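You operate a simulated robot arm through the tools that you are given. There is no shell and no other tool. Be economical: measure what you need, move in short steps, check, and stop when the job is done.

The job below is to be done with a simulated robot arm. You get a single attempt, and the scene is never put back.

## Task
Put the blue pen and the blue spanner in the tool tray and push the breadboard home.
Fine: pen and spanner lie on the breadboard; free its knob, slide it back to mark 50, lock it. The other pen there stays.

The check looks at the end state, three seconds after you hand in, the way a careful person would. Anything else that was tipped, shoved, dropped, spilled or broken makes it a failure.

## Robot
A 6-joint arm with a fingered hand, hanging from a carriage that runs on a gantry, over the field with the corners [-122.5, 255.9], [-122.5, -4.1], [5.5, -4.2], [5.5, 255.8] (x, y) and turns from -393 to 295 degrees about z. Base frame: it is fixed where the carriage stands at the start and does not move with it; the origin is on the floor, on the carriage's upright axis, x ahead of it, y to its left, z up. Units: cm, degrees, N and s.
With the tool pointing down near the work surface it reaches from about 10 to 70 cm from the robot's upright axis, wherever it stands. Its first joint turns from -166.0 to 166.0 degrees. Places, roughly: breadboard [70, 0, 80]; inside of the tool tray [40, -20, 70]; knob of the breadboard [50, -10, 90]. Payload 4 kg.
The TCP is the grasp point between the finger pads, 3 cm short of the fingertips. In the tool frame z runs along the fingers and y along their closing line. The gripper opens to 10.4 cm. The gripper's body begins 3.5 cm behind the TCP. The gripper is a hand of 5 fingers: y runs from the thumb to the fingers, the wrist lies at [-1.5, -11.3, -19] in the tool frame, and closing takes about 1.5 s.
Orientation is that of the tool frame in the base frame, as [roll, pitch, yaw] about the fixed x, y, z axes, in that order (R = Rz(yaw) Ry(pitch) Rx(roll)). With the fingers straight down and the wrist toward the robot, the tool's x, y and z point along [0, 1, 0], [1, 0, 0] and [0, 0, -1] of the base frame.

## Interface
- The arm moves only by the tool jog_arm. Its argument "increments" is a list of rows, each a list of 3 entries, a list of its own where there are three numbers: the shift along the tool's x, y, z in m, then the turn, a rotation vector about the tool's x, y, z in degrees, then the gripper command, from -1 (fully open) to 1 (shut), values between in proportion. In form: [[[x, y, z], [wx, wy, wz], grip], ...]. A call has 1 to 10 rows; each row shifts and turns the commanded pose from where the row before left it, along the tool's axes as they then stand. Rows are played at 5 a second. More than 5 cm and 8.6 degrees between two rows, or a gripper value outside its range, and nothing of the call is played. Where a pose cannot be reached the arm comes as near as it can. A force on the tool above 40 N (or 10 N above the force at the start of the call, whichever is more), or a blocked arm, ends the call early, and 0.2 s more pass. Each finger travels about 4.5 cm/s and halts on what it meets, pressing with about 31 N; the grip force reading is that of the motor and also rises with nothing between the fingers. The clock runs only during rows and for 0.2 s after the last one: add rows that do not move to give the fingers time. The reply holds the time, the measured pose of the TCP, the force on the tool along the base axes, the opening and the grip force, in the units named above and with some noise, with the torque about the TCP (base axes, N m) and any sound that the robot's microphone picked up.
- Cameras (640 x 400 px; columns grow to the right, rows downward): "scene" is now at [25.48, -1.67, 169.07]; the picture's right is [-0.32, -0.95, 0.00], its down [-0.88, 0.30, -0.36] and it looks along [0.34, -0.12, -0.93] (base axes); focal length 291 px, centre (320, 200). "wrist" rides on the gripper at [6, -8.3, -12] in the tool frame; the picture's right is [-0.79, 0.29, -0.54], its down [-0.56, -0.71, 0.44] and it looks along [-0.26, 0.65, 0.72] (tool axes); focal length 234 px, centre (320, 200).
- capture(camera): a new picture of that camera. No time passes.
- raise_lower(by): slides the trunk up (or, below 0, down) by that many cm; the arm and the scene camera ride with it, the base frame stays. It gives what a move gives, with no picture.
- steer(legs): drives the robot by 1 to 6 legs, each [ahead, left, turn to the left] in cm, cm and degrees, along the robot's own axes; the way and the turn of a leg run together, so that a leg with both is an arc; at most 150 cm and 180 degrees a leg. The arm and the cameras ride along, it lands a little off, and it stops where it bumps. It keeps to its track: a leg is cut to what the track allows. It gives what a move gives.
- preshape(shape): the hand has 5 fingers and takes this shape, open, in about a second: jaw (thumb against the fingers, like two jaws); tri (thumb and two fingers); tip (a fingertip pinch); poke (one finger out to press); point (the index stretched); flat (the hand flat); cup (the hand cupped); fist (a fist). The gripper value then closes the fingers along that shape, each until it touches; the sizes above hold for jaw. It gives what a move gives, with no picture.
- aim_head(pan, tilt): turns the head with the scene camera to pan (to the left, within 155 degrees either way) and tilt (down, from -29 to 69), counted from straight ahead of the robot. It gives what a move gives.
- locate(camera, pixels): for up to 12 pixels [column, row] of the newest picture of that camera ("zoom" is the newest enlarged one), the place [x, y, z] in the base frame of the surface seen there, good to about 0.3 cm. No time passes.
- inspect(camera, box): a new picture of the part [left, top, right, bottom] of that camera's present view, enlarged. No time passes.
- close_job(): hands the job in; it is judged then, once.

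Work in short steps. Measure before you move; look again where a grasp or a placing could have gone wrong, and mend it. You have 80 turns and 60 pictures in all, those below and enlarged ones among them. Open the gripper and draw the arm clear of the work before you hand the job in, unless the task says otherwise; then end with one line.

The tools are called after "Call:" as name(argument=value, ...) on one line, values as JSON. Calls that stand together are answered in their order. jog_arm: Moves the arm, as the interface text tells. Its arguments: {"type":"object","properties":{"increments":{"type":"array"}},"required":["increments"]} The other tools are called the same way: raise_lower (by) slides the trunk up or down; preshape (shape) gives the hand a shape; steer (legs) drives the base; aim_head (pan, tilt) turns the head that bears the scene camera; capture (camera) takes a picture; locate (camera, pixels) gives the place of the surface under pixels of a picture; inspect (camera, box) takes an enlarged picture of a part of a camera's view; close_job () hands the job in.

At the start:

```text
clock: 0.0
ee_pos: [36.42, 7.49, 115.73]
tcp_rot: [180.0, 0.0, 90.0]
wrist_force: [-0.4, 0.6, -0.4]
torque: [-0.01, 0.01, 0.02]
opening: 10.38
gripper_force: 0.1
shape: jaw
trunk travel left (down, up): [-42.5, 17.3]
robot x, y, heading: [0.02, -0.0, 0.1]
head pan, tilt: [-18.7, 68.8]
```

scene: 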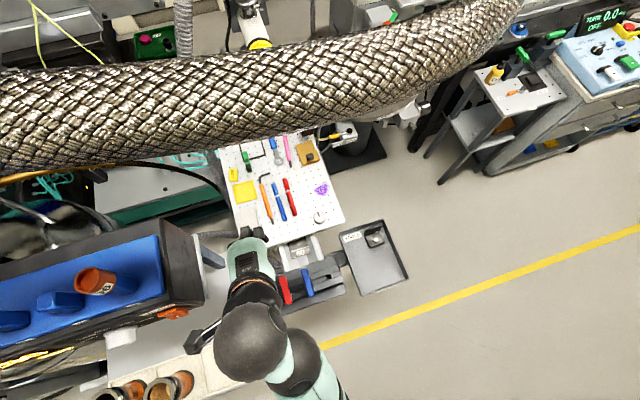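
wrist: 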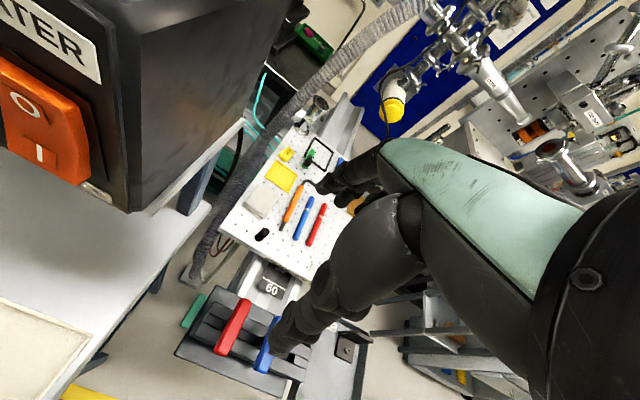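

The breadboard shows in the scene around (285,190), with the tray near (375,255) and a big hose crossing above it. I enlarge both areas to identify the items.

Call:
inspect(camera="scene", box=[210, 120, 420, 310])

Call:
inspect(camera="wrist", box=[170, 90, 400, 390])

```text
2.11 times, centred on (315, 215) of scene
```

zoom: 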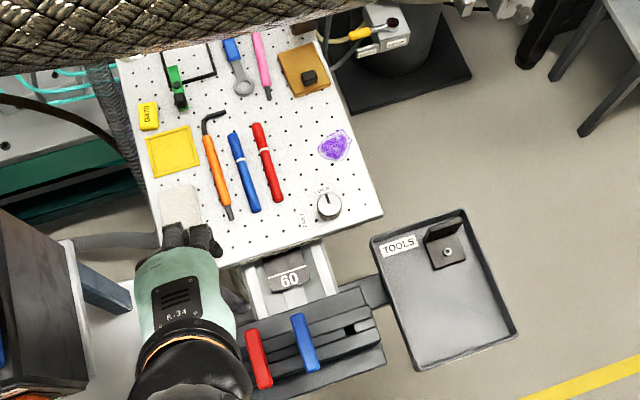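

```text
1.33 times, centred on (285, 240) of wrist
```

zoom: 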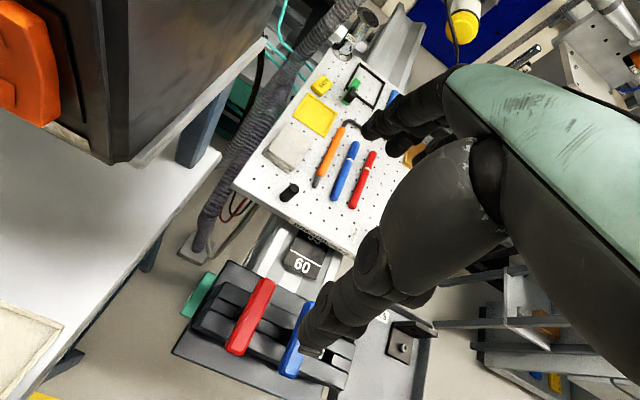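

The knob is near scene (318,216) and the mark "60" near (305,250). I zoom in to read the labels and measure.

Call:
inspect(camera="scene", box=[270, 195, 350, 245])

Call:
inspect(camera="scene", box=[265, 230, 365, 310])

Call:
locate(camera="scene", pixels=[[318, 216], [326, 219], [273, 184], [283, 218], [287, 139], [290, 161], [345, 219], [305, 250], [362, 255], [377, 238], [395, 275], [290, 248]])

```text
8.00 times, centred on (310, 220) of scene
```

zoom: 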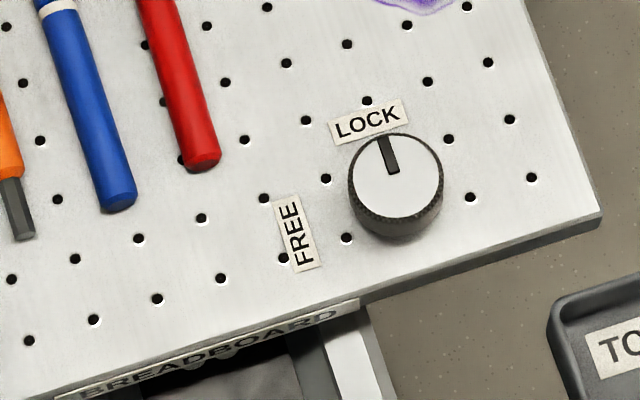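

```text
5.00 times, centred on (315, 270) of scene
```

zoom: 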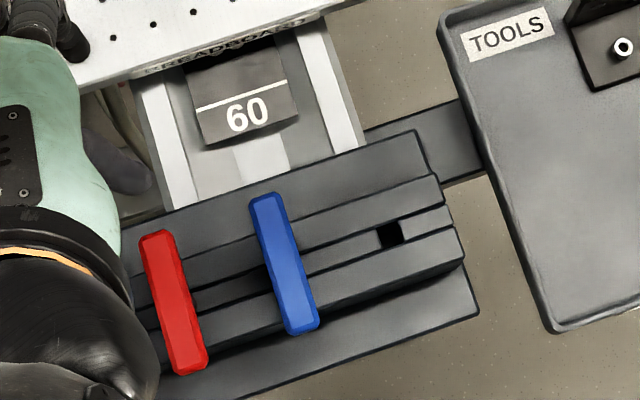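

```text
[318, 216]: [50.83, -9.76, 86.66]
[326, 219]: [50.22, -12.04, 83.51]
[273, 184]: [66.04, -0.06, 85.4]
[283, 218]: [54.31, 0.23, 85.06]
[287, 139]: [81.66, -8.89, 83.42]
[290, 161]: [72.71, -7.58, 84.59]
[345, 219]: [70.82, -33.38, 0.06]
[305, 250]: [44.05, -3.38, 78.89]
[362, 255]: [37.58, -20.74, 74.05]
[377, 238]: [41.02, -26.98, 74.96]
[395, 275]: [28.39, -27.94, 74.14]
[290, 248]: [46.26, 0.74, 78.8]
```

The knob's pointer is at LOCK and FREE is 90° counter-clockwise. I measure the board's edges, the rail, the hose, the tray and the item ends.

Call:
locate(camera="scene", pixels=[[341, 222], [318, 165], [262, 231], [310, 233], [334, 259], [288, 259], [200, 130], [270, 130], [320, 125], [250, 110], [380, 120], [270, 100]])

Call:
inspect(camera="scene", box=[240, 125, 320, 175])

Call:
locate(camera="zoom", pixels=[[260, 120], [275, 190], [295, 280], [295, 310], [240, 190], [335, 190], [370, 240], [385, 320], [330, 80], [380, 80], [500, 180], [120, 300]])

```text
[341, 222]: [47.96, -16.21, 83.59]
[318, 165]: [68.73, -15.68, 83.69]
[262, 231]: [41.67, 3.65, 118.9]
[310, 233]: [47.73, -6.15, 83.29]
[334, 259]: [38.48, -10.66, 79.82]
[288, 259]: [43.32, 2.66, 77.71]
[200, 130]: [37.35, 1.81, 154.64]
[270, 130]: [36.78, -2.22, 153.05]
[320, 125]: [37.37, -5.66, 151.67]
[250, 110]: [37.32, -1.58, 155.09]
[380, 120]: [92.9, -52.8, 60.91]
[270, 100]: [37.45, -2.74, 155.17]
```

```text
8.00 times, centred on (280, 150) of scene
```

zoom: 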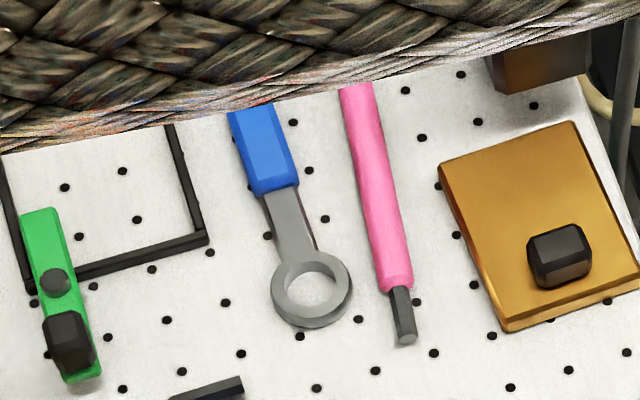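

```text
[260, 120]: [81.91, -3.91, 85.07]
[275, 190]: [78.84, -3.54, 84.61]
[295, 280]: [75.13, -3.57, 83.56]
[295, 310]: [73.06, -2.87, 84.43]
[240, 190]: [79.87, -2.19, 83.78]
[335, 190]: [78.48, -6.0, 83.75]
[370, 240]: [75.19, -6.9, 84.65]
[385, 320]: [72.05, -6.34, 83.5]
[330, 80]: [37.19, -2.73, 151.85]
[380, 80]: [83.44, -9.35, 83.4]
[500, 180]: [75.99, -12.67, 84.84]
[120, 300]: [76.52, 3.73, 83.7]
```

The braided hose is close to the camera at about [37, -2, 154], well above the board. I look ahead with a level head to judge the clearance before driving closer.

Call:
aim_head(pan=-18, tilt=25)

Call:
capture(camera="scene")

Call:
locate(camera="scene", pixels=[[320, 200], [320, 300], [320, 380], [100, 200], [100, 300], [550, 200], [550, 300], [550, 100], [320, 100]])

```text
clock: 1.1
ee_pos: [36.39, 7.45, 115.67]
tcp_rot: [179.9, -0.1, 90.0]
wrist_force: [0.1, -0.2, -1.5]
torque: [-0.01, -0.02, -0.01]
opening: 10.37
gripper_force: 0.0
shape: jaw
trunk travel left (down, up): [-42.5, 17.3]
robot x, y, heading: [-0.06, 0.02, 0.1]
head pan, tilt: [-18.0, 25.0]
```

```text
52 pictures are left
```

scene: 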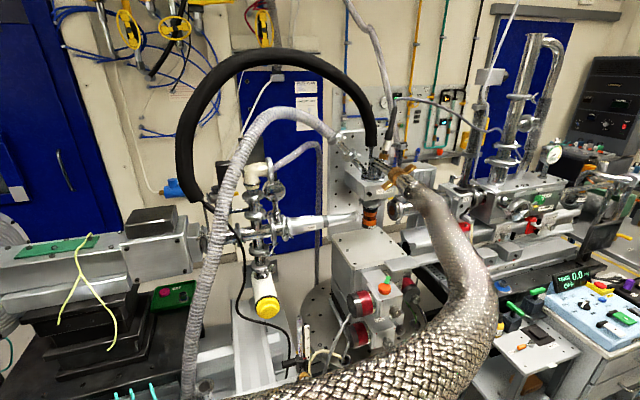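

```text
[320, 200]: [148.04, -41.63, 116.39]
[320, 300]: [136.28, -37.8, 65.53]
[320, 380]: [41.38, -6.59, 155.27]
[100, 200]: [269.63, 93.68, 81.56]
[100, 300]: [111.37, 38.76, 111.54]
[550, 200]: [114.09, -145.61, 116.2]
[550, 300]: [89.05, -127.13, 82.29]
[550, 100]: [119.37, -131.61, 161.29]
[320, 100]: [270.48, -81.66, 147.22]
```

The hose is fixed to the equipment and passes at z≈155, so I keep the arm low under it. I aim the head back at the board and measure the pens closely.

Call:
aim_head(pan=-18.7, tilt=68.8)

Call:
inspect(camera="scene", box=[250, 170, 330, 220])

Call:
locate(camera="scene", pixels=[[335, 238], [405, 285], [365, 296], [382, 219], [372, 270], [385, 250], [255, 345], [250, 262], [330, 385], [300, 350]])

```text
clock: 2.2
ee_pos: [36.4, 7.46, 115.85]
tcp_rot: [179.9, 0.0, 90.0]
wrist_force: [-1.1, -0.5, -0.5]
torque: [-0.04, -0.01, 0.01]
opening: 10.36
gripper_force: 0.0
shape: jaw
trunk travel left (down, up): [-42.5, 17.3]
robot x, y, heading: [0.31, 0.16, 0.3]
head pan, tilt: [-18.7, 68.8]
```

```text
8.00 times, centred on (290, 195) of scene
```

zoom: 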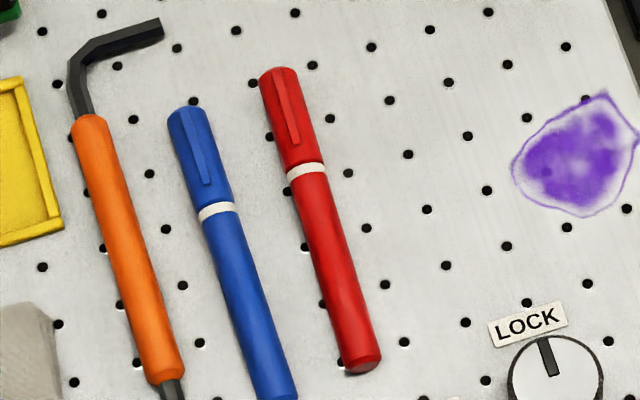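

```text
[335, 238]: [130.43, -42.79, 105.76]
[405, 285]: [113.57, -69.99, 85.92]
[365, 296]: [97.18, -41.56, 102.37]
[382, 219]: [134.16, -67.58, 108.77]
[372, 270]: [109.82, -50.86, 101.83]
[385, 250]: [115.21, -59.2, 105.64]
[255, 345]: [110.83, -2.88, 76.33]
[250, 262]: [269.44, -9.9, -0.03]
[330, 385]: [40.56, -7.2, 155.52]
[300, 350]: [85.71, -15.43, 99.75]
```

I locate points on both pens, the hex driver and the knob in this zoom.

Call:
locate(camera="zoom", pixels=[[190, 112], [218, 212], [245, 300], [275, 390], [278, 75], [306, 172], [332, 270], [360, 360], [95, 135], [130, 250], [165, 370], [555, 370]])

Call:
capture(camera="scene")

Call:
locate(camera="scene", pixels=[[405, 285], [365, 296], [382, 219], [372, 270], [385, 250], [342, 235], [255, 345], [250, 262], [330, 385], [300, 350], [350, 240]])

```text
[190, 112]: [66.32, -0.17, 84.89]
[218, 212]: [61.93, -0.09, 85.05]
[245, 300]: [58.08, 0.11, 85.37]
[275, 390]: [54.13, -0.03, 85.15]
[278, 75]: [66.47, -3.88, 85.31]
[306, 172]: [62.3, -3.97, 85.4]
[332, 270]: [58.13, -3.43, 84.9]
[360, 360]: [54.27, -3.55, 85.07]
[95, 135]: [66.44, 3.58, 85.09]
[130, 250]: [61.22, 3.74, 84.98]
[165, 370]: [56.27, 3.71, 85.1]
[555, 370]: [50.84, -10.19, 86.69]
```

```text
50 pictures are left
```

scene: 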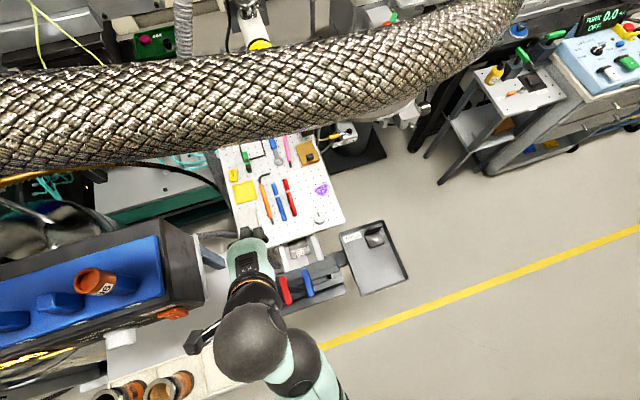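

```text
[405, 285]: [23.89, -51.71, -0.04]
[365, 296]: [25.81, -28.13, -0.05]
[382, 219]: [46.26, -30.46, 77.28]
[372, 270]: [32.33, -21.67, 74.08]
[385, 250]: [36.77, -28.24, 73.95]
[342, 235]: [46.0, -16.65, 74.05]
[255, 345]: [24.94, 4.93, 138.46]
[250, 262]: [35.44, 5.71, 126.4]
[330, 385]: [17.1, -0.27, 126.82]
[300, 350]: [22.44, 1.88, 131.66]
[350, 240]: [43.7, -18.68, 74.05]
```

Blue pen lies along x at y≈0 (x 54–67), red at y≈-3.7, hex driver at y≈3.7, tops at z≈85.1. I turn the hand -90° about its axis so that it closes along y, up high.

Call:
jog_arm(increments=[[[0, 0, 0], [0, 0, -8.5], -1], [[0, 0, 0], [0, 0, -8.5], -1], [[0, 0, 0], [0, 0, -8.5], -1], [[0, 0, 0], [0, 0, -8.5], -1], [[0, 0, 0], [0, 0, -8.5], -1], [[0, 0, 0], [0, 0, -8.5], -1], [[0, 0, 0], [0, 0, -8.5], -1], [[0, 0, 0], [0, 0, -8.5], -1], [[0, 0, 0], [0, 0, -8.5], -1], [[0, 0, 0], [0, 0, -8.5], -1]])

```text
clock: 3.3
ee_pos: [36.72, 8.16, 114.76]
tcp_rot: [179.8, -1.1, 123.0]
wrist_force: [16.7, 24.0, 9.6]
torque: [-3.29, 3.29, -2.81]
opening: 10.37
gripper_force: 0.1
shape: jaw
out of reach, approached as far as the arm can: row 4, 5
trunk travel left (down, up): [-42.5, 17.3]
robot x, y, heading: [0.47, 0.34, 0.1]
head pan, tilt: [-18.7, 68.8]
stopped in row 5: the force on the tool passed its limit at 226 N (the readings are from after the stop); the commanded pose is now the measured one
```

A large force stopped the turn at yaw 123. I look at both cameras to find the contact.

Call:
capture(camera="scene")

Call:
capture(camera="wrist")

```text
49 pictures are left
```

scene: 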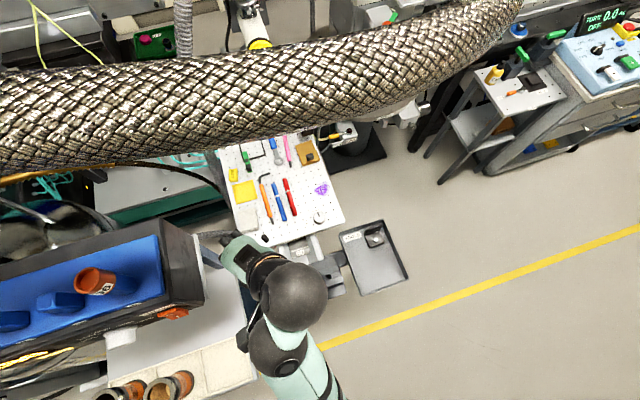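

```text
48 pictures are left
```

wrist: 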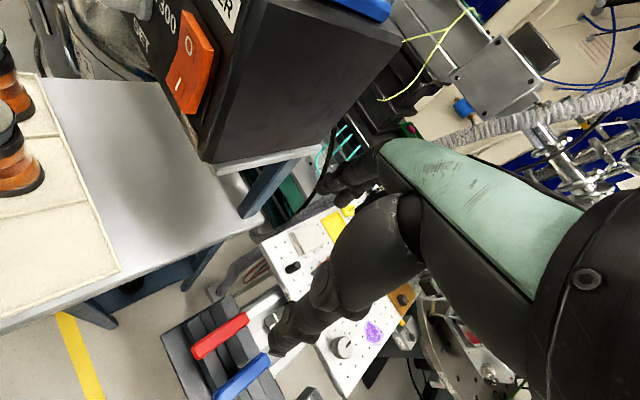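

The arm looks strongly folded here, so the cause may be the fold or the heater box. I measure the box and the arm.

Call:
locate(camera="wrist", pixels=[[210, 160], [390, 50], [350, 160], [380, 150], [290, 320], [330, 180], [250, 170]])

Call:
locate(camera="scene", pixels=[[205, 285], [190, 230], [240, 262], [290, 297], [278, 345], [300, 385], [243, 340], [165, 240]])

```text
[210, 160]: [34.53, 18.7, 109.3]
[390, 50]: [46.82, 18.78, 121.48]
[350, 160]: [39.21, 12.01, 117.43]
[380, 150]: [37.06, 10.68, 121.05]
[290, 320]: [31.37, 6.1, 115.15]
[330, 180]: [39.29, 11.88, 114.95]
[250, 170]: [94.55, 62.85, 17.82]
```

```text
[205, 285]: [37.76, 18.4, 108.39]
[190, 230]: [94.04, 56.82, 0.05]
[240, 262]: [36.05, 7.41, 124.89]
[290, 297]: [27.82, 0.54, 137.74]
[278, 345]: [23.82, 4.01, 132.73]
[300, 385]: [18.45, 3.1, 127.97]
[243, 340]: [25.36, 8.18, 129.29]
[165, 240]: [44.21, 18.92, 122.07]
```

Box side is at y≈18.5, clear of the fingers (y≈12), so the fold is the likely cause. I turn back, then go outward and right, lower, before turning again.

Call:
jog_arm(increments=[[[0, 0, 0], [0, 0, 8.25], -1], [[0, 0, 0], [0, 0, 8.25], -1], [[0, 0, 0], [0, 0, 8.25], -1], [[0, 0, 0], [0, 0, 8.25], -1], [[-0.02, 0.035, 0.02], [0, 0, 0], -1], [[-0.02, 0.035, 0.02], [0, 0, 0], -1], [[-0.02, 0.035, 0.02], [0, 0, 0], -1], [[-0.02, 0.035, 0.02], [0, 0, 0], -1], [[-0.02, 0.035, 0.02], [0, 0, 0], -1]])

```text
clock: 5.3
ee_pos: [52.64, -0.85, 106.91]
tcp_rot: [179.6, 0.5, 89.3]
wrist_force: [0.2, -0.1, -0.5]
torque: [0.0, 0.03, 0.01]
opening: 10.39
gripper_force: 0.1
shape: jaw
out of reach, approached as far as the arm can: row 9
trunk travel left (down, up): [-42.5, 17.3]
robot x, y, heading: [0.05, -0.38, -0.1]
head pan, tilt: [-18.7, 68.8]
```

Now at x≈53 with no force. I try the -90° turn here in a few rows.

Call:
jog_arm(increments=[[[0, 0, 0], [0, 0, -8.5], -1], [[0, 0, 0], [0, 0, -8.5], -1], [[0, 0, 0], [0, 0, -8.5], -1], [[0, 0, 0], [0, 0, -8.5], -1], [[0, 0, 0], [0, 0, -8.5], -1]])

```text
clock: 6.0
ee_pos: [52.81, -1.98, 107.41]
tcp_rot: [-178.4, -1.3, 98.1]
wrist_force: [7.8, -3.3, -16.6]
torque: [-0.39, -0.73, -0.01]
opening: 10.38
gripper_force: 0.0
shape: jaw
out of reach, approached as far as the arm can: row 1
trunk travel left (down, up): [-42.5, 17.3]
robot x, y, heading: [0.34, 0.08, -0.0]
head pan, tilt: [-18.7, 68.8]
stopped in row 3: the force on the tool passed its limit at 306 N (the readings are from after the stop); the commanded pose is now the measured one
```

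Another force stop, so I look at the arm against the hose.

Call:
capture(camera="scene")

Call:
locate(camera="scene", pixels=[[330, 270], [320, 230], [300, 200], [280, 345], [270, 215], [320, 385]])

```text
47 pictures are left
```

scene: 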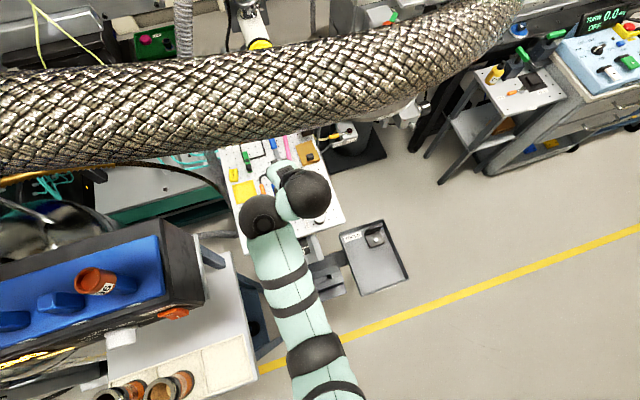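

```text
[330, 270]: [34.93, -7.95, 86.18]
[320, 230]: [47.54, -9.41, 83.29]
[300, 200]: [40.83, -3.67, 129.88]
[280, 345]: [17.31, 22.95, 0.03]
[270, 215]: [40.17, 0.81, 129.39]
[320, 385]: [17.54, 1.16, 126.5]
```

The arm is nearly straight at this height, so the turn went through a singular stretch. I pull in to x≈45 and lower to z≈97, where the reach is better.

Call:
jog_arm(increments=[[[0.008, -0.03, 0.01], [0, 0, 0], -1], [[0.008, -0.025, 0.02], [0, 0, 0], -1], [[0.008, -0.02, 0.025], [0, 0, 0], -1], [[0.008, 0, 0.025], [0, 0, 0], -1], [[0, 0, 0.025], [0, 0, 0], -1], [[0, 0, 0], [0, 0, -4], -1], [[0, 0, 0], [0, 0, -4], -1]])

```text
clock: 7.5
ee_pos: [42.89, 0.39, 103.17]
tcp_rot: [-178.1, -1.4, 102.0]
wrist_force: [14.2, 2.7, -19.8]
torque: [-1.1, -0.07, -0.81]
opening: 10.39
gripper_force: 0.1
shape: jaw
out of reach, approached as far as the arm can: row 3, 4, 5, 7
trunk travel left (down, up): [-42.5, 17.3]
robot x, y, heading: [-0.1, -0.03, -0.1]
head pan, tilt: [-18.7, 68.8]
stopped in row 7: the force on the tool passed its limit at 99 N (the readings are from after the stop); the commanded pose is now the measured one
```

It could not descend below z≈103 here. I look at the arm's present shape.

Call:
capture(camera="scene")

Call:
locate(camera="scene", pixels=[[300, 240], [270, 240], [300, 300], [320, 350], [335, 390], [15, 120], [100, 130], [450, 60]])

```text
46 pictures are left
```

scene: 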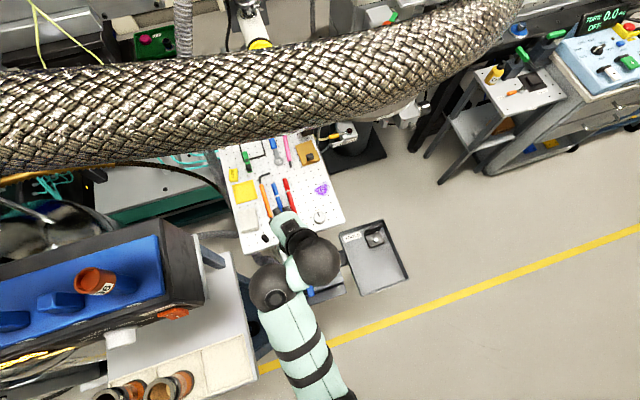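

```text
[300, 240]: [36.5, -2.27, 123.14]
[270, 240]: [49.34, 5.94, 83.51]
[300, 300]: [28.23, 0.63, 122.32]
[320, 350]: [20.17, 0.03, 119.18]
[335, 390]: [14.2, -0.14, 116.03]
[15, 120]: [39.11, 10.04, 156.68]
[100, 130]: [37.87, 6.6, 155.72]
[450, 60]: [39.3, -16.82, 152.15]
```

The forearm slopes upward from about [14,0,116], suggesting a hanging elbow. I turn the head back to see shoulder and elbow.

Call:
aim_head(pan=155, tilt=55)

Call:
capture(camera="scene")

Call:
locate(camera="scene", pixels=[[320, 100], [320, 200], [320, 300], [250, 200], [250, 300], [200, 200], [400, 200], [400, 300], [450, 200], [150, 300]])

```text
clock: 10.1
ee_pos: [42.75, 0.51, 103.31]
tcp_rot: [-178.2, -1.5, 102.0]
wrist_force: [26.9, 8.0, -32.3]
torque: [-2.5, 0.35, -1.92]
opening: 10.39
gripper_force: 0.1
shape: jaw
trunk travel left (down, up): [-42.5, 17.3]
robot x, y, heading: [-0.22, 0.16, 0.2]
head pan, tilt: [154.7, 55.0]
```

```text
45 pictures are left
```

scene: 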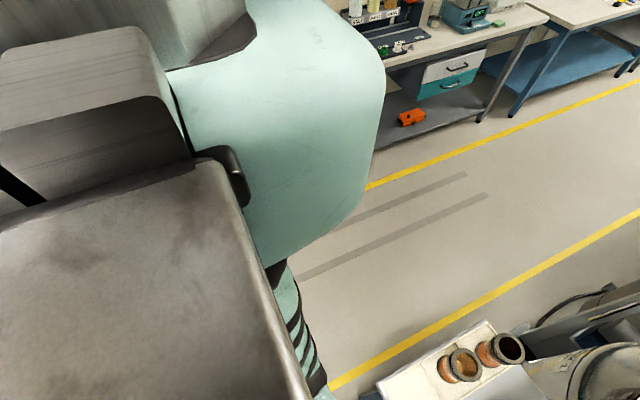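

```text
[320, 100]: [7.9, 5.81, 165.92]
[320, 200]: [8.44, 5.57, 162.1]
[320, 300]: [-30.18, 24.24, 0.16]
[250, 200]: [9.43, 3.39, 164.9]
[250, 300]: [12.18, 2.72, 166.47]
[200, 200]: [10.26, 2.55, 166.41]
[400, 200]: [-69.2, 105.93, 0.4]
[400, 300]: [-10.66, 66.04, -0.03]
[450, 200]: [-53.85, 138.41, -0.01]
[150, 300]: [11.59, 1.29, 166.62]
```

Steady 40 N on the tool suggests the hand touches the arm's own links in this shape. I turn back to yaw 90, level, raise a bit and see whether the force goes.

Call:
jog_arm(increments=[[[0, 0, -0.02], [0, 0, 4], -1], [[0, 0, -0.02], [-1.8, -1.5, 4], -1], [[0, 0, -0.02], [0, 0, 4], -1], [[0, 0, 0], [0, 0, 0], -1]])

Call:
aim_head(pan=-18.7, tilt=68.8)

Call:
capture(camera="scene")

```text
clock: 11.1
ee_pos: [43.03, 0.48, 109.21]
tcp_rot: [-179.9, 0.2, 90.1]
wrist_force: [-0.2, 0.8, -0.2]
torque: [0.0, -0.01, -0.02]
opening: 10.37
gripper_force: 0.1
shape: jaw
trunk travel left (down, up): [-42.5, 17.3]
robot x, y, heading: [0.21, -0.04, -0.0]
head pan, tilt: [154.7, 55.0]
```

```text
clock: 13.7
ee_pos: [42.9, 0.51, 109.28]
tcp_rot: [-179.9, 0.2, 90.1]
wrist_force: [0.3, -0.3, -0.2]
torque: [0.0, -0.01, 0.02]
opening: 10.38
gripper_force: 0.1
shape: jaw
trunk travel left (down, up): [-42.5, 17.3]
robot x, y, heading: [-0.11, 0.14, 0.0]
head pan, tilt: [-18.7, 68.8]
```

```text
44 pictures are left
```

scene: 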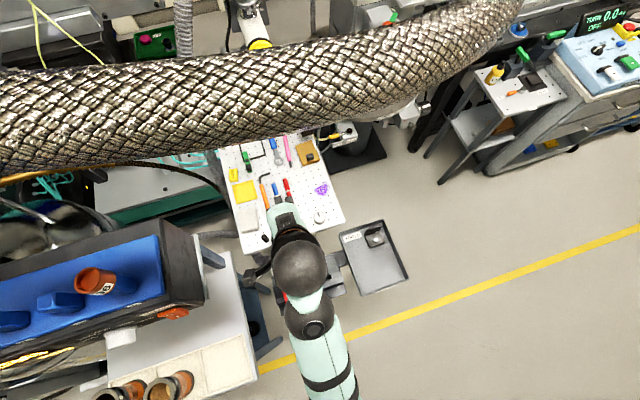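

Force gone, arm healthy. I test descending straight at yaw 90 to z≈97 here (tips z≈94, above everything at x 43).

Call:
jog_arm(increments=[[[0, 0, 0.03], [0, 0, 0], -1], [[0, 0, 0.03], [0, 0, 0], -1], [[0, 0, 0.03], [0, 0, 0], -1], [[0, 0, 0.03], [0, 0, 0], -1]])

```text
clock: 14.7
ee_pos: [43.24, 0.13, 97.94]
tcp_rot: [-179.8, 0.2, 90.1]
wrist_force: [0.1, 0.4, -0.2]
torque: [0.03, 0.04, 0.01]
opening: 10.38
gripper_force: 0.0
shape: jaw
out of reach, approached as far as the arm can: row 2, 3
trunk travel left (down, up): [-42.5, 17.3]
robot x, y, heading: [-0.33, 0.35, 0.2]
head pan, tilt: [-18.7, 68.8]
```

It descended cleanly. I try a short turn toward yaw 180 here, three rows only.

Call:
jog_arm(increments=[[[0, 0, 0], [0, 0, -6], -1], [[0, 0, 0], [0, 0, -6], -1], [[0, 0, 0], [0, 0, -6], -1]])

```text
clock: 15.5
ee_pos: [43.3, 0.24, 97.94]
tcp_rot: [-179.9, 0.1, 108.1]
wrist_force: [0.6, -0.3, -0.2]
torque: [-0.02, 0.02, 0.02]
opening: 10.41
gripper_force: 0.0
shape: jaw
trunk travel left (down, up): [-42.5, 17.3]
robot x, y, heading: [0.33, 0.13, -0.3]
head pan, tilt: [-18.7, 68.8]
```

Clean, no force. I continue the turn to yaw ≈180.

Call:
jog_arm(increments=[[[0, 0, 0], [0, 0, -7.2], -1], [[0, 0, 0], [0, 0, -7.2], -1], [[0, 0, 0], [0, 0, -7.2], -1], [[0, 0, 0], [0, 0, -7.2], -1], [[0, 0, 0], [0, 0, -7.2], -1], [[0, 0, 0], [0, 0, -7.2], -1], [[0, 0, 0], [0, 0, -7.2], -1], [[0, 0, 0], [0, 0, -7.2], -1], [[0, 0, 0], [0, 0, -7.2], -1], [[0, 0, 0], [0, 0, -7.2], -1]])

```text
clock: 17.7
ee_pos: [47.74, 2.87, 89.97]
tcp_rot: [-179.8, 0.0, -179.7]
wrist_force: [0.0, -0.2, -0.2]
torque: [-0.01, 0.0, 0.01]
opening: 10.38
gripper_force: 0.0
shape: jaw
out of reach, approached as far as the arm can: row 2, 3, 4, 5, 6, 7, 8
trunk travel left (down, up): [-42.5, 17.3]
robot x, y, heading: [0.23, -0.01, -0.1]
head pan, tilt: [-18.7, 68.8]
```

Yaw 180 reached, though the TCP sits at [47.7, 2.9, 90]. I move outward and slightly up and see where it lands.

Call:
jog_arm(increments=[[[-0.01, 0, -0.02], [0, 0, 0], -1], [[-0.03, 0, -0.01], [0, 0, 0], -1], [[-0.03, 0, 0], [0, 0, 0], -1]])

```text
clock: 18.5
ee_pos: [53.73, 3.1, 93.04]
tcp_rot: [-179.6, -0.1, -179.9]
wrist_force: [0.6, -0.4, 0.1]
torque: [0.03, 0.03, -0.01]
opening: 10.36
gripper_force: 0.0
shape: jaw
out of reach, approached as far as the arm can: row 1, 3
trunk travel left (down, up): [-42.5, 17.3]
robot x, y, heading: [-0.14, -0.23, 0.2]
head pan, tilt: [-18.7, 68.8]
```

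Now relative moves track. I continue to above the pen's middle, [60, 0, 92].

Call:
jog_arm(increments=[[[-0.02, -0.01, 0.003], [0, 0, 0], -1], [[-0.02, -0.01, 0.003], [0, 0, 0], -1], [[-0.02, -0.01, 0.003], [0, 0, 0], -1]])

Call:
capture(camera="wrist")

Call:
capture(camera="scene")

```text
clock: 19.3
ee_pos: [54.21, 1.79, 94.71]
tcp_rot: [-179.7, 0.0, -179.9]
wrist_force: [-0.5, 0.0, -0.4]
torque: [0.0, 0.03, -0.01]
opening: 10.41
gripper_force: 0.1
shape: jaw
out of reach, approached as far as the arm can: row 1, 2, 3
trunk travel left (down, up): [-42.5, 17.3]
robot x, y, heading: [-0.12, -0.1, 0.1]
head pan, tilt: [-18.7, 68.8]
```

```text
43 pictures are left
```

wrist: 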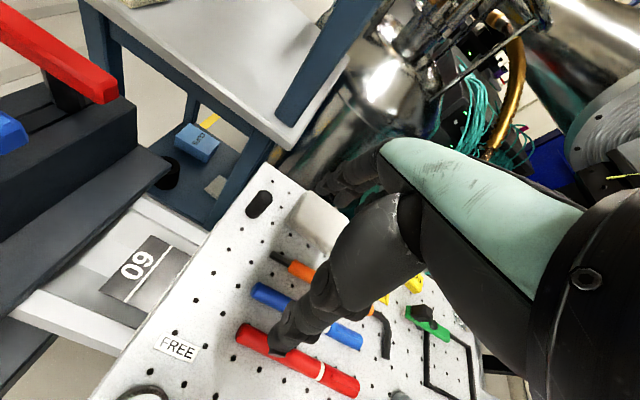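

```text
42 pictures are left
```

scene: 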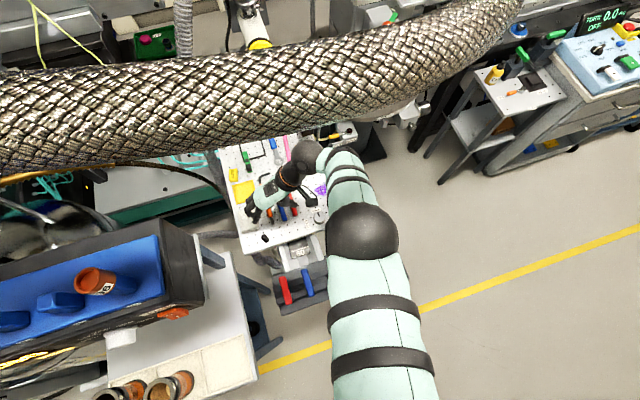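

The arm now reaches over with a raised elbow at scene (362,232). I measure the arm links to see what limits it.

Call:
locate(camera="scene", pixels=[[362, 232], [375, 300], [380, 380], [350, 180], [308, 155], [345, 165], [340, 215]])

Call:
inspect(camera="scene", box=[210, 125, 420, 265])

```text
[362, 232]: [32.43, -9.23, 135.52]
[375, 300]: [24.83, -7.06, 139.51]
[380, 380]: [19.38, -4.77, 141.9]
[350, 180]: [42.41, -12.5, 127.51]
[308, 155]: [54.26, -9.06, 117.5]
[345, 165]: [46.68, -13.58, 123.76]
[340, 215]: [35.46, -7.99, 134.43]
```

```text
2.86 times, centred on (315, 195) of scene
```

zoom: 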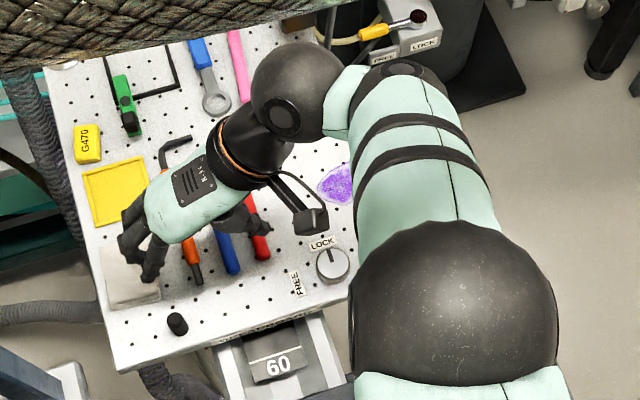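

The arm is nearly stretched from a high shoulder (z≈140), so lowering the trunk will give horizontal reach. I go down in steps of 4 cm, lifting the hand by the same each time.

Call:
raise_lower(by=-4)

Call:
jog_arm(increments=[[[0, 0, -0.025], [0, 0, 0], -1], [[0, 0, -0.025], [0, 0, 0], -1], [[0, 0, 0], [0, 0, 0], -1]])

```text
clock: 20.1
ee_pos: [54.24, 1.79, 90.66]
tcp_rot: [-179.7, 0.0, -179.9]
wrist_force: [0.1, -0.9, -0.6]
torque: [0.0, 0.0, 0.02]
opening: 10.39
gripper_force: 0.1
shape: jaw
trunk travel left (down, up): [-38.5, 21.3]
robot x, y, heading: [0.16, 0.21, -0.1]
head pan, tilt: [-18.7, 68.8]
```

```text
clock: 20.9
ee_pos: [54.74, 1.81, 95.42]
tcp_rot: [-179.7, -0.1, -179.9]
wrist_force: [-0.1, 1.5, -0.8]
torque: [-0.04, 0.01, 0.01]
opening: 10.4
gripper_force: 0.0
shape: jaw
out of reach, approached as far as the arm can: row 2
trunk travel left (down, up): [-38.5, 21.3]
robot x, y, heading: [0.13, 0.11, -0.2]
head pan, tilt: [-18.7, 68.8]
```

That works as expected. I repeat with 5 cm steps, three times.

Call:
raise_lower(by=-5)

Call:
jog_arm(increments=[[[0, 0, -0.025], [0, 0, 0], -1], [[0, 0, -0.025], [0, 0, 0], -1], [[0, 0, 0], [0, 0, 0], -1]])

Call:
raise_lower(by=-4)

Call:
jog_arm(increments=[[[0, 0, -0.025], [0, 0, 0], -1], [[0, 0, -0.025], [0, 0, 0], -1], [[0, 0, 0], [0, 0, 0], -1]])

```text
clock: 21.8
ee_pos: [54.59, 1.7, 90.5]
tcp_rot: [-179.7, 0.0, -179.9]
wrist_force: [0.5, 0.1, 0.9]
torque: [-0.01, 0.0, -0.02]
opening: 10.39
gripper_force: 0.1
shape: jaw
trunk travel left (down, up): [-33.5, 26.3]
robot x, y, heading: [-0.07, -0.4, -0.1]
head pan, tilt: [-18.7, 68.8]
```

```text
clock: 22.6
ee_pos: [56.54, 1.46, 94.78]
tcp_rot: [-179.8, -0.1, -179.8]
wrist_force: [0.0, 0.0, -0.4]
torque: [-0.01, -0.01, -0.04]
opening: 10.41
gripper_force: 0.0
shape: jaw
out of reach, approached as far as the arm can: row 1, 2
trunk travel left (down, up): [-33.5, 26.3]
robot x, y, heading: [-0.19, 0.44, 0.1]
head pan, tilt: [-18.7, 68.8]
```

```text
clock: 23.5
ee_pos: [56.6, 1.42, 90.61]
tcp_rot: [-179.7, -0.2, -179.9]
wrist_force: [0.0, 0.4, -0.3]
torque: [0.03, 0.04, 0.04]
opening: 10.4
gripper_force: 0.1
shape: jaw
trunk travel left (down, up): [-29.5, 30.3]
robot x, y, heading: [-0.04, -0.06, 0.2]
head pan, tilt: [-18.7, 68.8]
```

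```text
clock: 24.3
ee_pos: [58.09, 1.09, 95.74]
tcp_rot: [-179.7, -0.1, 179.9]
wrist_force: [-0.7, 0.3, 0.0]
torque: [0.0, 0.01, -0.02]
opening: 10.36
gripper_force: 0.1
shape: jaw
out of reach, approached as far as the arm can: row 1, 2
trunk travel left (down, up): [-29.5, 30.3]
robot x, y, heading: [0.37, -0.01, 0.2]
head pan, tilt: [-18.7, 68.8]
```

Lowered 13 cm in all with no contact. I test moving to [60, 0, 93] and look.

Call:
jog_arm(increments=[[[-0.01, -0.005, 0.01], [0, 0, 0], -1], [[-0.01, -0.005, 0.01], [0, 0, 0], -1], [[0, 0, 0.01], [0, 0, 0], 0.3], [[0, 0, 0], [0, 0, 0], 0.3], [[0, 0, 0], [0, 0, 0], 0.3], [[0, 0, 0], [0, 0, 0], 0.3], [[0, 0, 0], [0, 0, 0], 0.3]])

Call:
capture(camera="wrist")

Call:
capture(camera="scene")

```text
clock: 25.9
ee_pos: [57.66, 0.63, 93.28]
tcp_rot: [-179.8, -0.1, -179.9]
wrist_force: [-0.3, -1.4, 0.9]
torque: [0.03, -0.04, 0.02]
opening: 3.67
gripper_force: 0.1
shape: jaw
out of reach, approached as far as the arm can: row 1, 2
trunk travel left (down, up): [-29.5, 30.3]
robot x, y, heading: [0.16, 0.12, 0.0]
head pan, tilt: [-18.7, 68.8]
```

```text
40 pictures are left
```

wrist: 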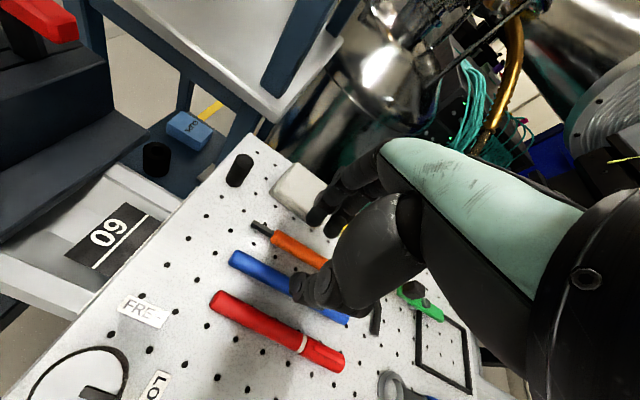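

```text
39 pictures are left
```

scene: 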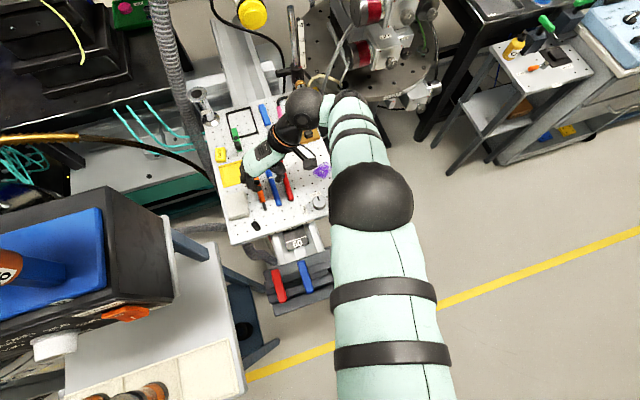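

The view is now clear under the hose. Reach still ends near x≈58, so I lower another 8 cm in two steps for the spanner's sake.

Call:
jog_arm(increments=[[[0, 0, -0.02], [0, 0, 0], 0.3]])

Call:
raise_lower(by=-4)

Call:
jog_arm(increments=[[[0, 0, -0.025], [0, 0, 0], 0.3], [[0, 0, -0.02], [0, 0, 0], 0.3], [[0, 0, 0], [0, 0, 0], 0.3]])

Call:
raise_lower(by=-4)

Call:
jog_arm(increments=[[[-0.01, 0, -0.01], [0, 0, 0], 0.3], [[-0.015, -0.005, -0.01], [0, 0, 0], 0.3], [[0, 0, 0], [0, 0, 0], 0.3]])

```text
clock: 26.3
ee_pos: [57.87, 0.64, 95.22]
tcp_rot: [-179.8, -0.1, -180.0]
wrist_force: [-0.3, -0.7, -0.7]
torque: [0.02, 0.01, 0.03]
opening: 3.71
gripper_force: 0.0
shape: jaw
trunk travel left (down, up): [-29.5, 30.3]
robot x, y, heading: [0.53, 0.07, 0.1]
head pan, tilt: [-18.7, 68.8]
```

```text
clock: 27.1
ee_pos: [57.97, 0.74, 91.07]
tcp_rot: [-179.9, -0.1, -179.9]
wrist_force: [0.0, -0.2, 0.0]
torque: [0.02, -0.01, 0.01]
opening: 3.71
gripper_force: 0.2
shape: jaw
trunk travel left (down, up): [-25.5, 34.3]
robot x, y, heading: [0.01, -0.13, -0.1]
head pan, tilt: [-18.7, 68.8]
```

```text
clock: 27.9
ee_pos: [57.86, 0.75, 91.13]
tcp_rot: [-179.8, -0.1, -179.8]
wrist_force: [0.6, 0.4, -0.9]
torque: [0.0, -0.03, 0.0]
opening: 3.68
gripper_force: 0.1
shape: jaw
out of reach, approached as far as the arm can: row 1, 2
trunk travel left (down, up): [-25.5, 34.3]
robot x, y, heading: [0.08, -0.29, -0.1]
head pan, tilt: [-18.7, 68.8]
```

```text
clock: 28.6
ee_pos: [58.11, 0.73, 87.94]
tcp_rot: [179.9, 0.5, -179.6]
wrist_force: [-1.8, 0.5, 13.5]
torque: [0.35, 0.21, 0.05]
opening: 3.66
gripper_force: 0.0
shape: jaw
trunk travel left (down, up): [-21.8, 38.0]
robot x, y, heading: [0.06, -0.14, -0.3]
head pan, tilt: [-18.7, 68.8]
stopped: the force on the tool passed its limit at 48 N (the readings are from after the stop); the commanded pose is now the measured one
```

```text
clock: 29.4
ee_pos: [59.23, 0.28, 89.63]
tcp_rot: [-179.4, 0.9, 178.7]
wrist_force: [-0.2, 1.1, -1.0]
torque: [0.0, -0.02, 0.01]
opening: 3.65
gripper_force: 0.1
shape: jaw
out of reach, approached as far as the arm can: row 1, 2
trunk travel left (down, up): [-21.8, 38.0]
robot x, y, heading: [0.1, 0.2, -0.0]
head pan, tilt: [-18.7, 68.8]
```

The last trunk step pressed the hand down lightly (48 N) at z≈88, since the lift before it had not gone through. I check the items for disturbance.

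Call:
capture(camera="wrist")

Call:
inspect(camera="scene", box=[180, 70, 420, 250])

```text
38 pictures are left
```

wrist: 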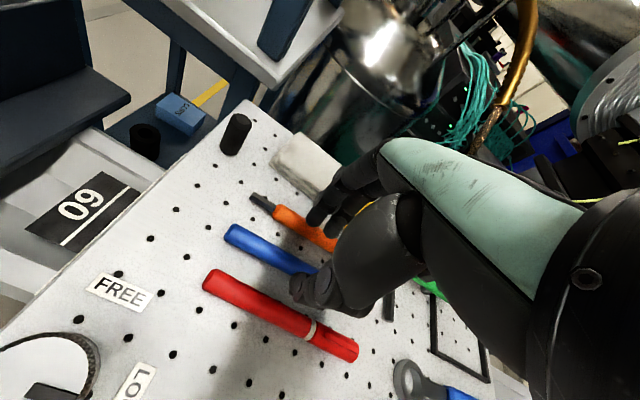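

```text
2.22 times, centred on (300, 160) of scene
```

zoom: 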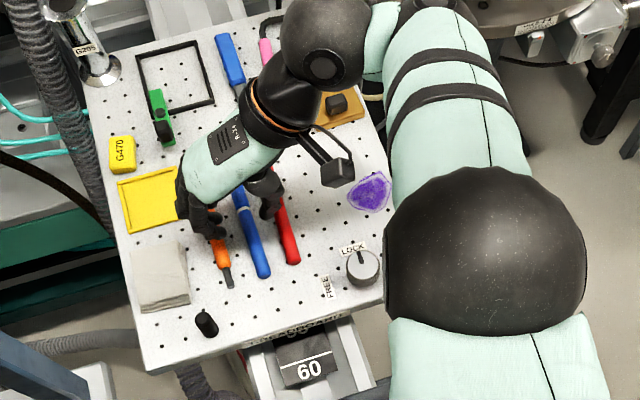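

Items look in place, and the thumb is between blue and red while the fingers are between blue and the hex driver. I measure the pen's place again before descending.

Call:
locate(camera="zoom", pixels=[[262, 270], [248, 225], [240, 200], [292, 255], [278, 210], [230, 280], [222, 250], [210, 215], [265, 200], [228, 60], [236, 90]])

Call:
locate(camera="wrist", pixels=[[232, 235], [280, 262], [220, 285], [300, 320], [285, 220], [320, 290], [330, 215], [300, 293]])

```text
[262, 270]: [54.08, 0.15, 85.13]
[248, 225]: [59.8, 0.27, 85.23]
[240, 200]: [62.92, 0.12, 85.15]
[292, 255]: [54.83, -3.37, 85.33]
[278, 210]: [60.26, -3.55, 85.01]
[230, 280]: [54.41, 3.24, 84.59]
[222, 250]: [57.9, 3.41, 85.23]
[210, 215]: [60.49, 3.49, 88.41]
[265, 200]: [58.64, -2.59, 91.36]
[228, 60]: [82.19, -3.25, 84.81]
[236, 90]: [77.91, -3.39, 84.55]
```

```text
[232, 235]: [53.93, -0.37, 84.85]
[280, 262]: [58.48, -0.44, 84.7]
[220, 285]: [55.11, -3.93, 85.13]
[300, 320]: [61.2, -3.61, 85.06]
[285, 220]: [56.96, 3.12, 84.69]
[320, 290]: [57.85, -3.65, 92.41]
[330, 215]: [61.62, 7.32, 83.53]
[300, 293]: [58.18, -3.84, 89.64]
```

Pen centre y≈0.1, and the earlier touch was the finger on the hex driver's top. I narrow to 2.8 cm, centre at y≈0.05, then lower 2.5 cm.

Call:
jog_arm(increments=[[[0, -0.002, 0], [0, 0, 1.2], 0.46], [[0, 0, 0], [0, 0, 0], 0.46], [[0, 0, 0], [0, 0, 0], 0.46], [[0, 0, 0.01], [0, 0, 0], 0.46], [[0, 0, 0.01], [0, 0, 0], 0.46], [[0, 0, 0.005], [0, 0, 0], 0.46]])

```text
clock: 30.8
ee_pos: [58.42, 0.48, 87.37]
tcp_rot: [-179.9, 0.4, 179.0]
wrist_force: [-0.6, -1.2, 3.6]
torque: [0.06, -0.02, -0.01]
opening: 2.8
gripper_force: 0.1
shape: jaw
out of reach, approached as far as the arm can: row 4, 6
trunk travel left (down, up): [-21.8, 38.0]
robot x, y, heading: [0.14, 0.25, -0.2]
head pan, tilt: [-18.7, 68.8]
```

It is down at z≈87.4, y 0.48 with a faint contact. I look before closing.

Call:
inspect(camera="wrist", box=[180, 160, 400, 380])

```text
1.82 times, centred on (290, 270) of wrist
```

zoom: 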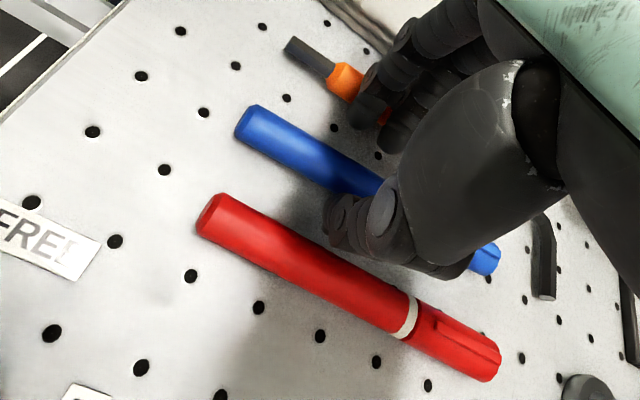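

The finger seems to graze the orange driver. I lift 0.4 cm, shift 0.4 cm toward the red side, lower again and close.

Call:
jog_arm(increments=[[[0, 0, -0.005], [0, 0, 0], 0.46], [[0, -0.005, 0], [0, 0, 0], 0.5], [[0, 0, 0.007], [0, 0, 0], 0.5], [[0, 0, 0], [0, 0, 0], 0.5]])

```text
clock: 31.8
ee_pos: [58.23, -0.03, 87.11]
tcp_rot: [-179.9, 0.5, 179.0]
wrist_force: [-0.1, 0.0, -0.3]
torque: [0.0, 0.01, 0.0]
opening: 2.61
gripper_force: 0.1
shape: jaw
trunk travel left (down, up): [-21.8, 38.0]
robot x, y, heading: [-0.1, 0.21, 0.3]
head pan, tilt: [-18.7, 68.8]
```

Free of contact at z 87.1, y -0.03. I close on the pen.

Call:
jog_arm(increments=[[[0, 0, 0], [0, 0, 0], 1], [[0, 0, 0], [0, 0, 0], 1], [[0, 0, 0], [0, 0, 0], 1], [[0, 0, 0], [0, 0, 0], 1], [[0, 0, 0], [0, 0, 0], 1]])

Call:
inspect(camera="wrist", box=[180, 160, 400, 380])

```text
clock: 33.0
ee_pos: [58.3, -0.01, 87.18]
tcp_rot: [-179.9, 0.6, 178.9]
wrist_force: [0.6, 0.2, 1.0]
torque: [-0.01, 0.04, 0.0]
opening: 1.04
gripper_force: 30.9
shape: jaw
trunk travel left (down, up): [-21.8, 38.0]
robot x, y, heading: [-0.09, 0.24, -0.1]
head pan, tilt: [-18.7, 68.8]
```

```text
1.82 times, centred on (290, 270) of wrist
```

zoom: 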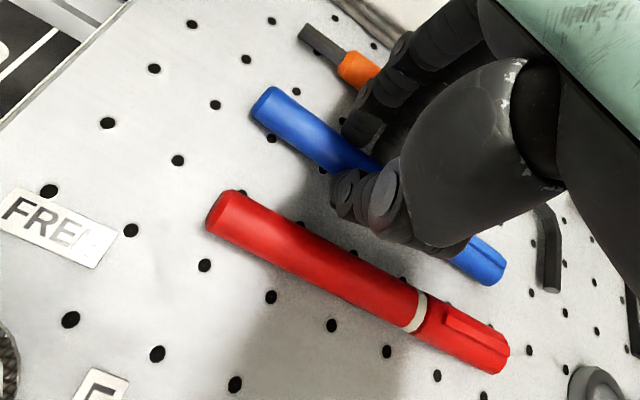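

Grip holds at 1.04 cm. I lift straight, in small rows.

Call:
jog_arm(increments=[[[0, 0, -0.01], [0, 0, 0], 1], [[0, 0, -0.015], [0, 0, 0], 1], [[0, 0, -0.015], [0, 0, 0], 1], [[0, 0, 0], [0, 0, 0], 1]])

Call:
capture(camera="wrist")

```text
clock: 34.0
ee_pos: [59.03, 0.19, 89.46]
tcp_rot: [-179.6, 0.7, 178.1]
wrist_force: [-0.2, -0.9, -0.4]
torque: [0.01, -0.01, 0.02]
opening: 1.07
gripper_force: 31.0
shape: jaw
out of reach, approached as far as the arm can: row 2, 3
trunk travel left (down, up): [-21.8, 38.0]
robot x, y, heading: [-0.17, -0.1, -0.4]
head pan, tilt: [-18.7, 68.8]
```

```text
34 pictures are left
```

wrist: 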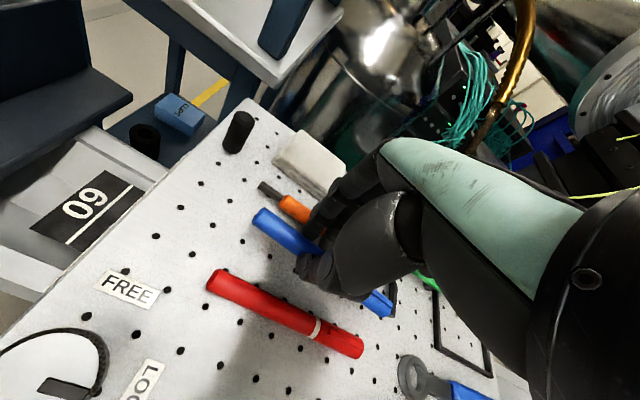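

Pen is held and free of the board. Since the arm's upward room is limited here, I raise the trunk 6 cm to clear the knob.

Call:
raise_lower(by=6)

Call:
jog_arm(increments=[[[0.02, -0.023, 0], [0, 0, 0], 1], [[0.024, -0.023, 0], [0, 0, 0], 1], [[0.024, -0.023, 0], [0, 0, 0], 1], [[0.024, -0.023, 0], [0, 0, 0], 1], [[0.024, -0.023, 0], [0, 0, 0], 1]])

```text
clock: 35.0
ee_pos: [59.0, 0.05, 95.33]
tcp_rot: [-179.5, 0.7, 178.2]
wrist_force: [0.4, -1.1, 0.1]
torque: [-0.02, -0.02, -0.04]
opening: 1.01
gripper_force: 31.4
shape: jaw
trunk travel left (down, up): [-27.8, 32.0]
robot x, y, heading: [-0.0, 0.12, -0.3]
head pan, tilt: [-18.7, 68.8]
```

```text
clock: 36.2
ee_pos: [58.96, 0.05, 95.37]
tcp_rot: [-179.6, 0.8, 178.1]
wrist_force: [0.1, 0.4, -0.4]
torque: [0.02, 0.01, -0.01]
opening: 1.07
gripper_force: 30.8
shape: jaw
out of reach, approached as far as the arm can: row 1, 2, 3, 4, 5
trunk travel left (down, up): [-27.8, 32.0]
robot x, y, heading: [0.12, -0.03, 0.1]
head pan, tilt: [-18.7, 68.8]
```

The arm refuses that direction: a wrist limit at this yaw. I turn the hand back toward yaw ≈145 while swinging right, testing with small rows.

Call:
jog_arm(increments=[[[0, 0, 0], [0, 0, 5], 1], [[0, 0, 0], [0, 0, 5], 1], [[0.01, -0.01, 0], [0, 0, 5], 1], [[0.01, -0.01, 0], [0, 0, 5], 1]])

```text
clock: 37.2
ee_pos: [61.84, -2.42, 93.64]
tcp_rot: [-179.9, 0.7, 158.0]
wrist_force: [-0.9, 0.2, 0.0]
torque: [0.02, -0.04, -0.02]
opening: 1.06
gripper_force: 31.2
shape: jaw
out of reach, approached as far as the arm can: row 1, 2, 3, 4
trunk travel left (down, up): [-27.8, 32.0]
robot x, y, heading: [-0.37, 0.08, -0.2]
head pan, tilt: [-18.7, 68.8]
```

The wrist seems pinned at constant distance from the shoulder. I view the arm's present shape.

Call:
capture(camera="scene")

Call:
locate(camera="scene", pixels=[[370, 200], [370, 180], [345, 120], [365, 150], [310, 110], [380, 295], [380, 240], [390, 350], [395, 390], [335, 100]])

```text
33 pictures are left
```

scene: 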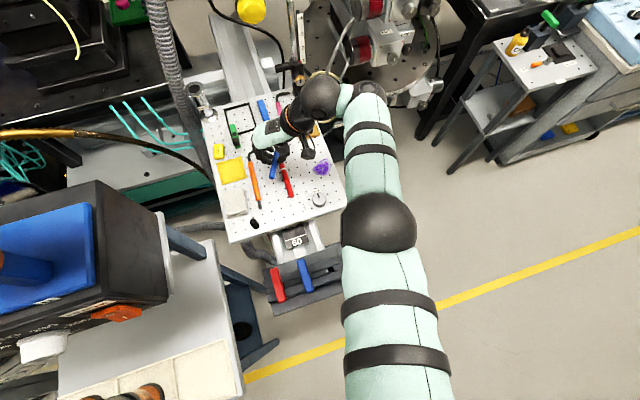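

```text
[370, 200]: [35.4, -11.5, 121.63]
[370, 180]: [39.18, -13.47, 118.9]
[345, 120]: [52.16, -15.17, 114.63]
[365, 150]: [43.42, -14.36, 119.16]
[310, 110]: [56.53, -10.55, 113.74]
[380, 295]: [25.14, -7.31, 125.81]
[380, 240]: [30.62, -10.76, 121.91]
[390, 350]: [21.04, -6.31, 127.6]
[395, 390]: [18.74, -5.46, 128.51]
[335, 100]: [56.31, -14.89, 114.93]
```

The arm is straight (locked at full stretch). I try one larger, purely inward step to bend the elbow.

Call:
jog_arm(increments=[[[0.045, -0.008, 0], [0, 0, 0], 1], [[0, 0, 0], [0, 0, 0], 1]])

```text
clock: 37.8
ee_pos: [61.05, -2.08, 91.86]
tcp_rot: [-179.9, 0.8, 158.1]
wrist_force: [0.6, 0.6, -0.1]
torque: [0.01, -0.03, 0.03]
opening: 1.03
gripper_force: 31.5
shape: jaw
out of reach, approached as far as the arm can: row 1
trunk travel left (down, up): [-27.8, 32.0]
robot x, y, heading: [-0.39, -0.17, 0.5]
head pan, tilt: [-18.7, 68.8]
```

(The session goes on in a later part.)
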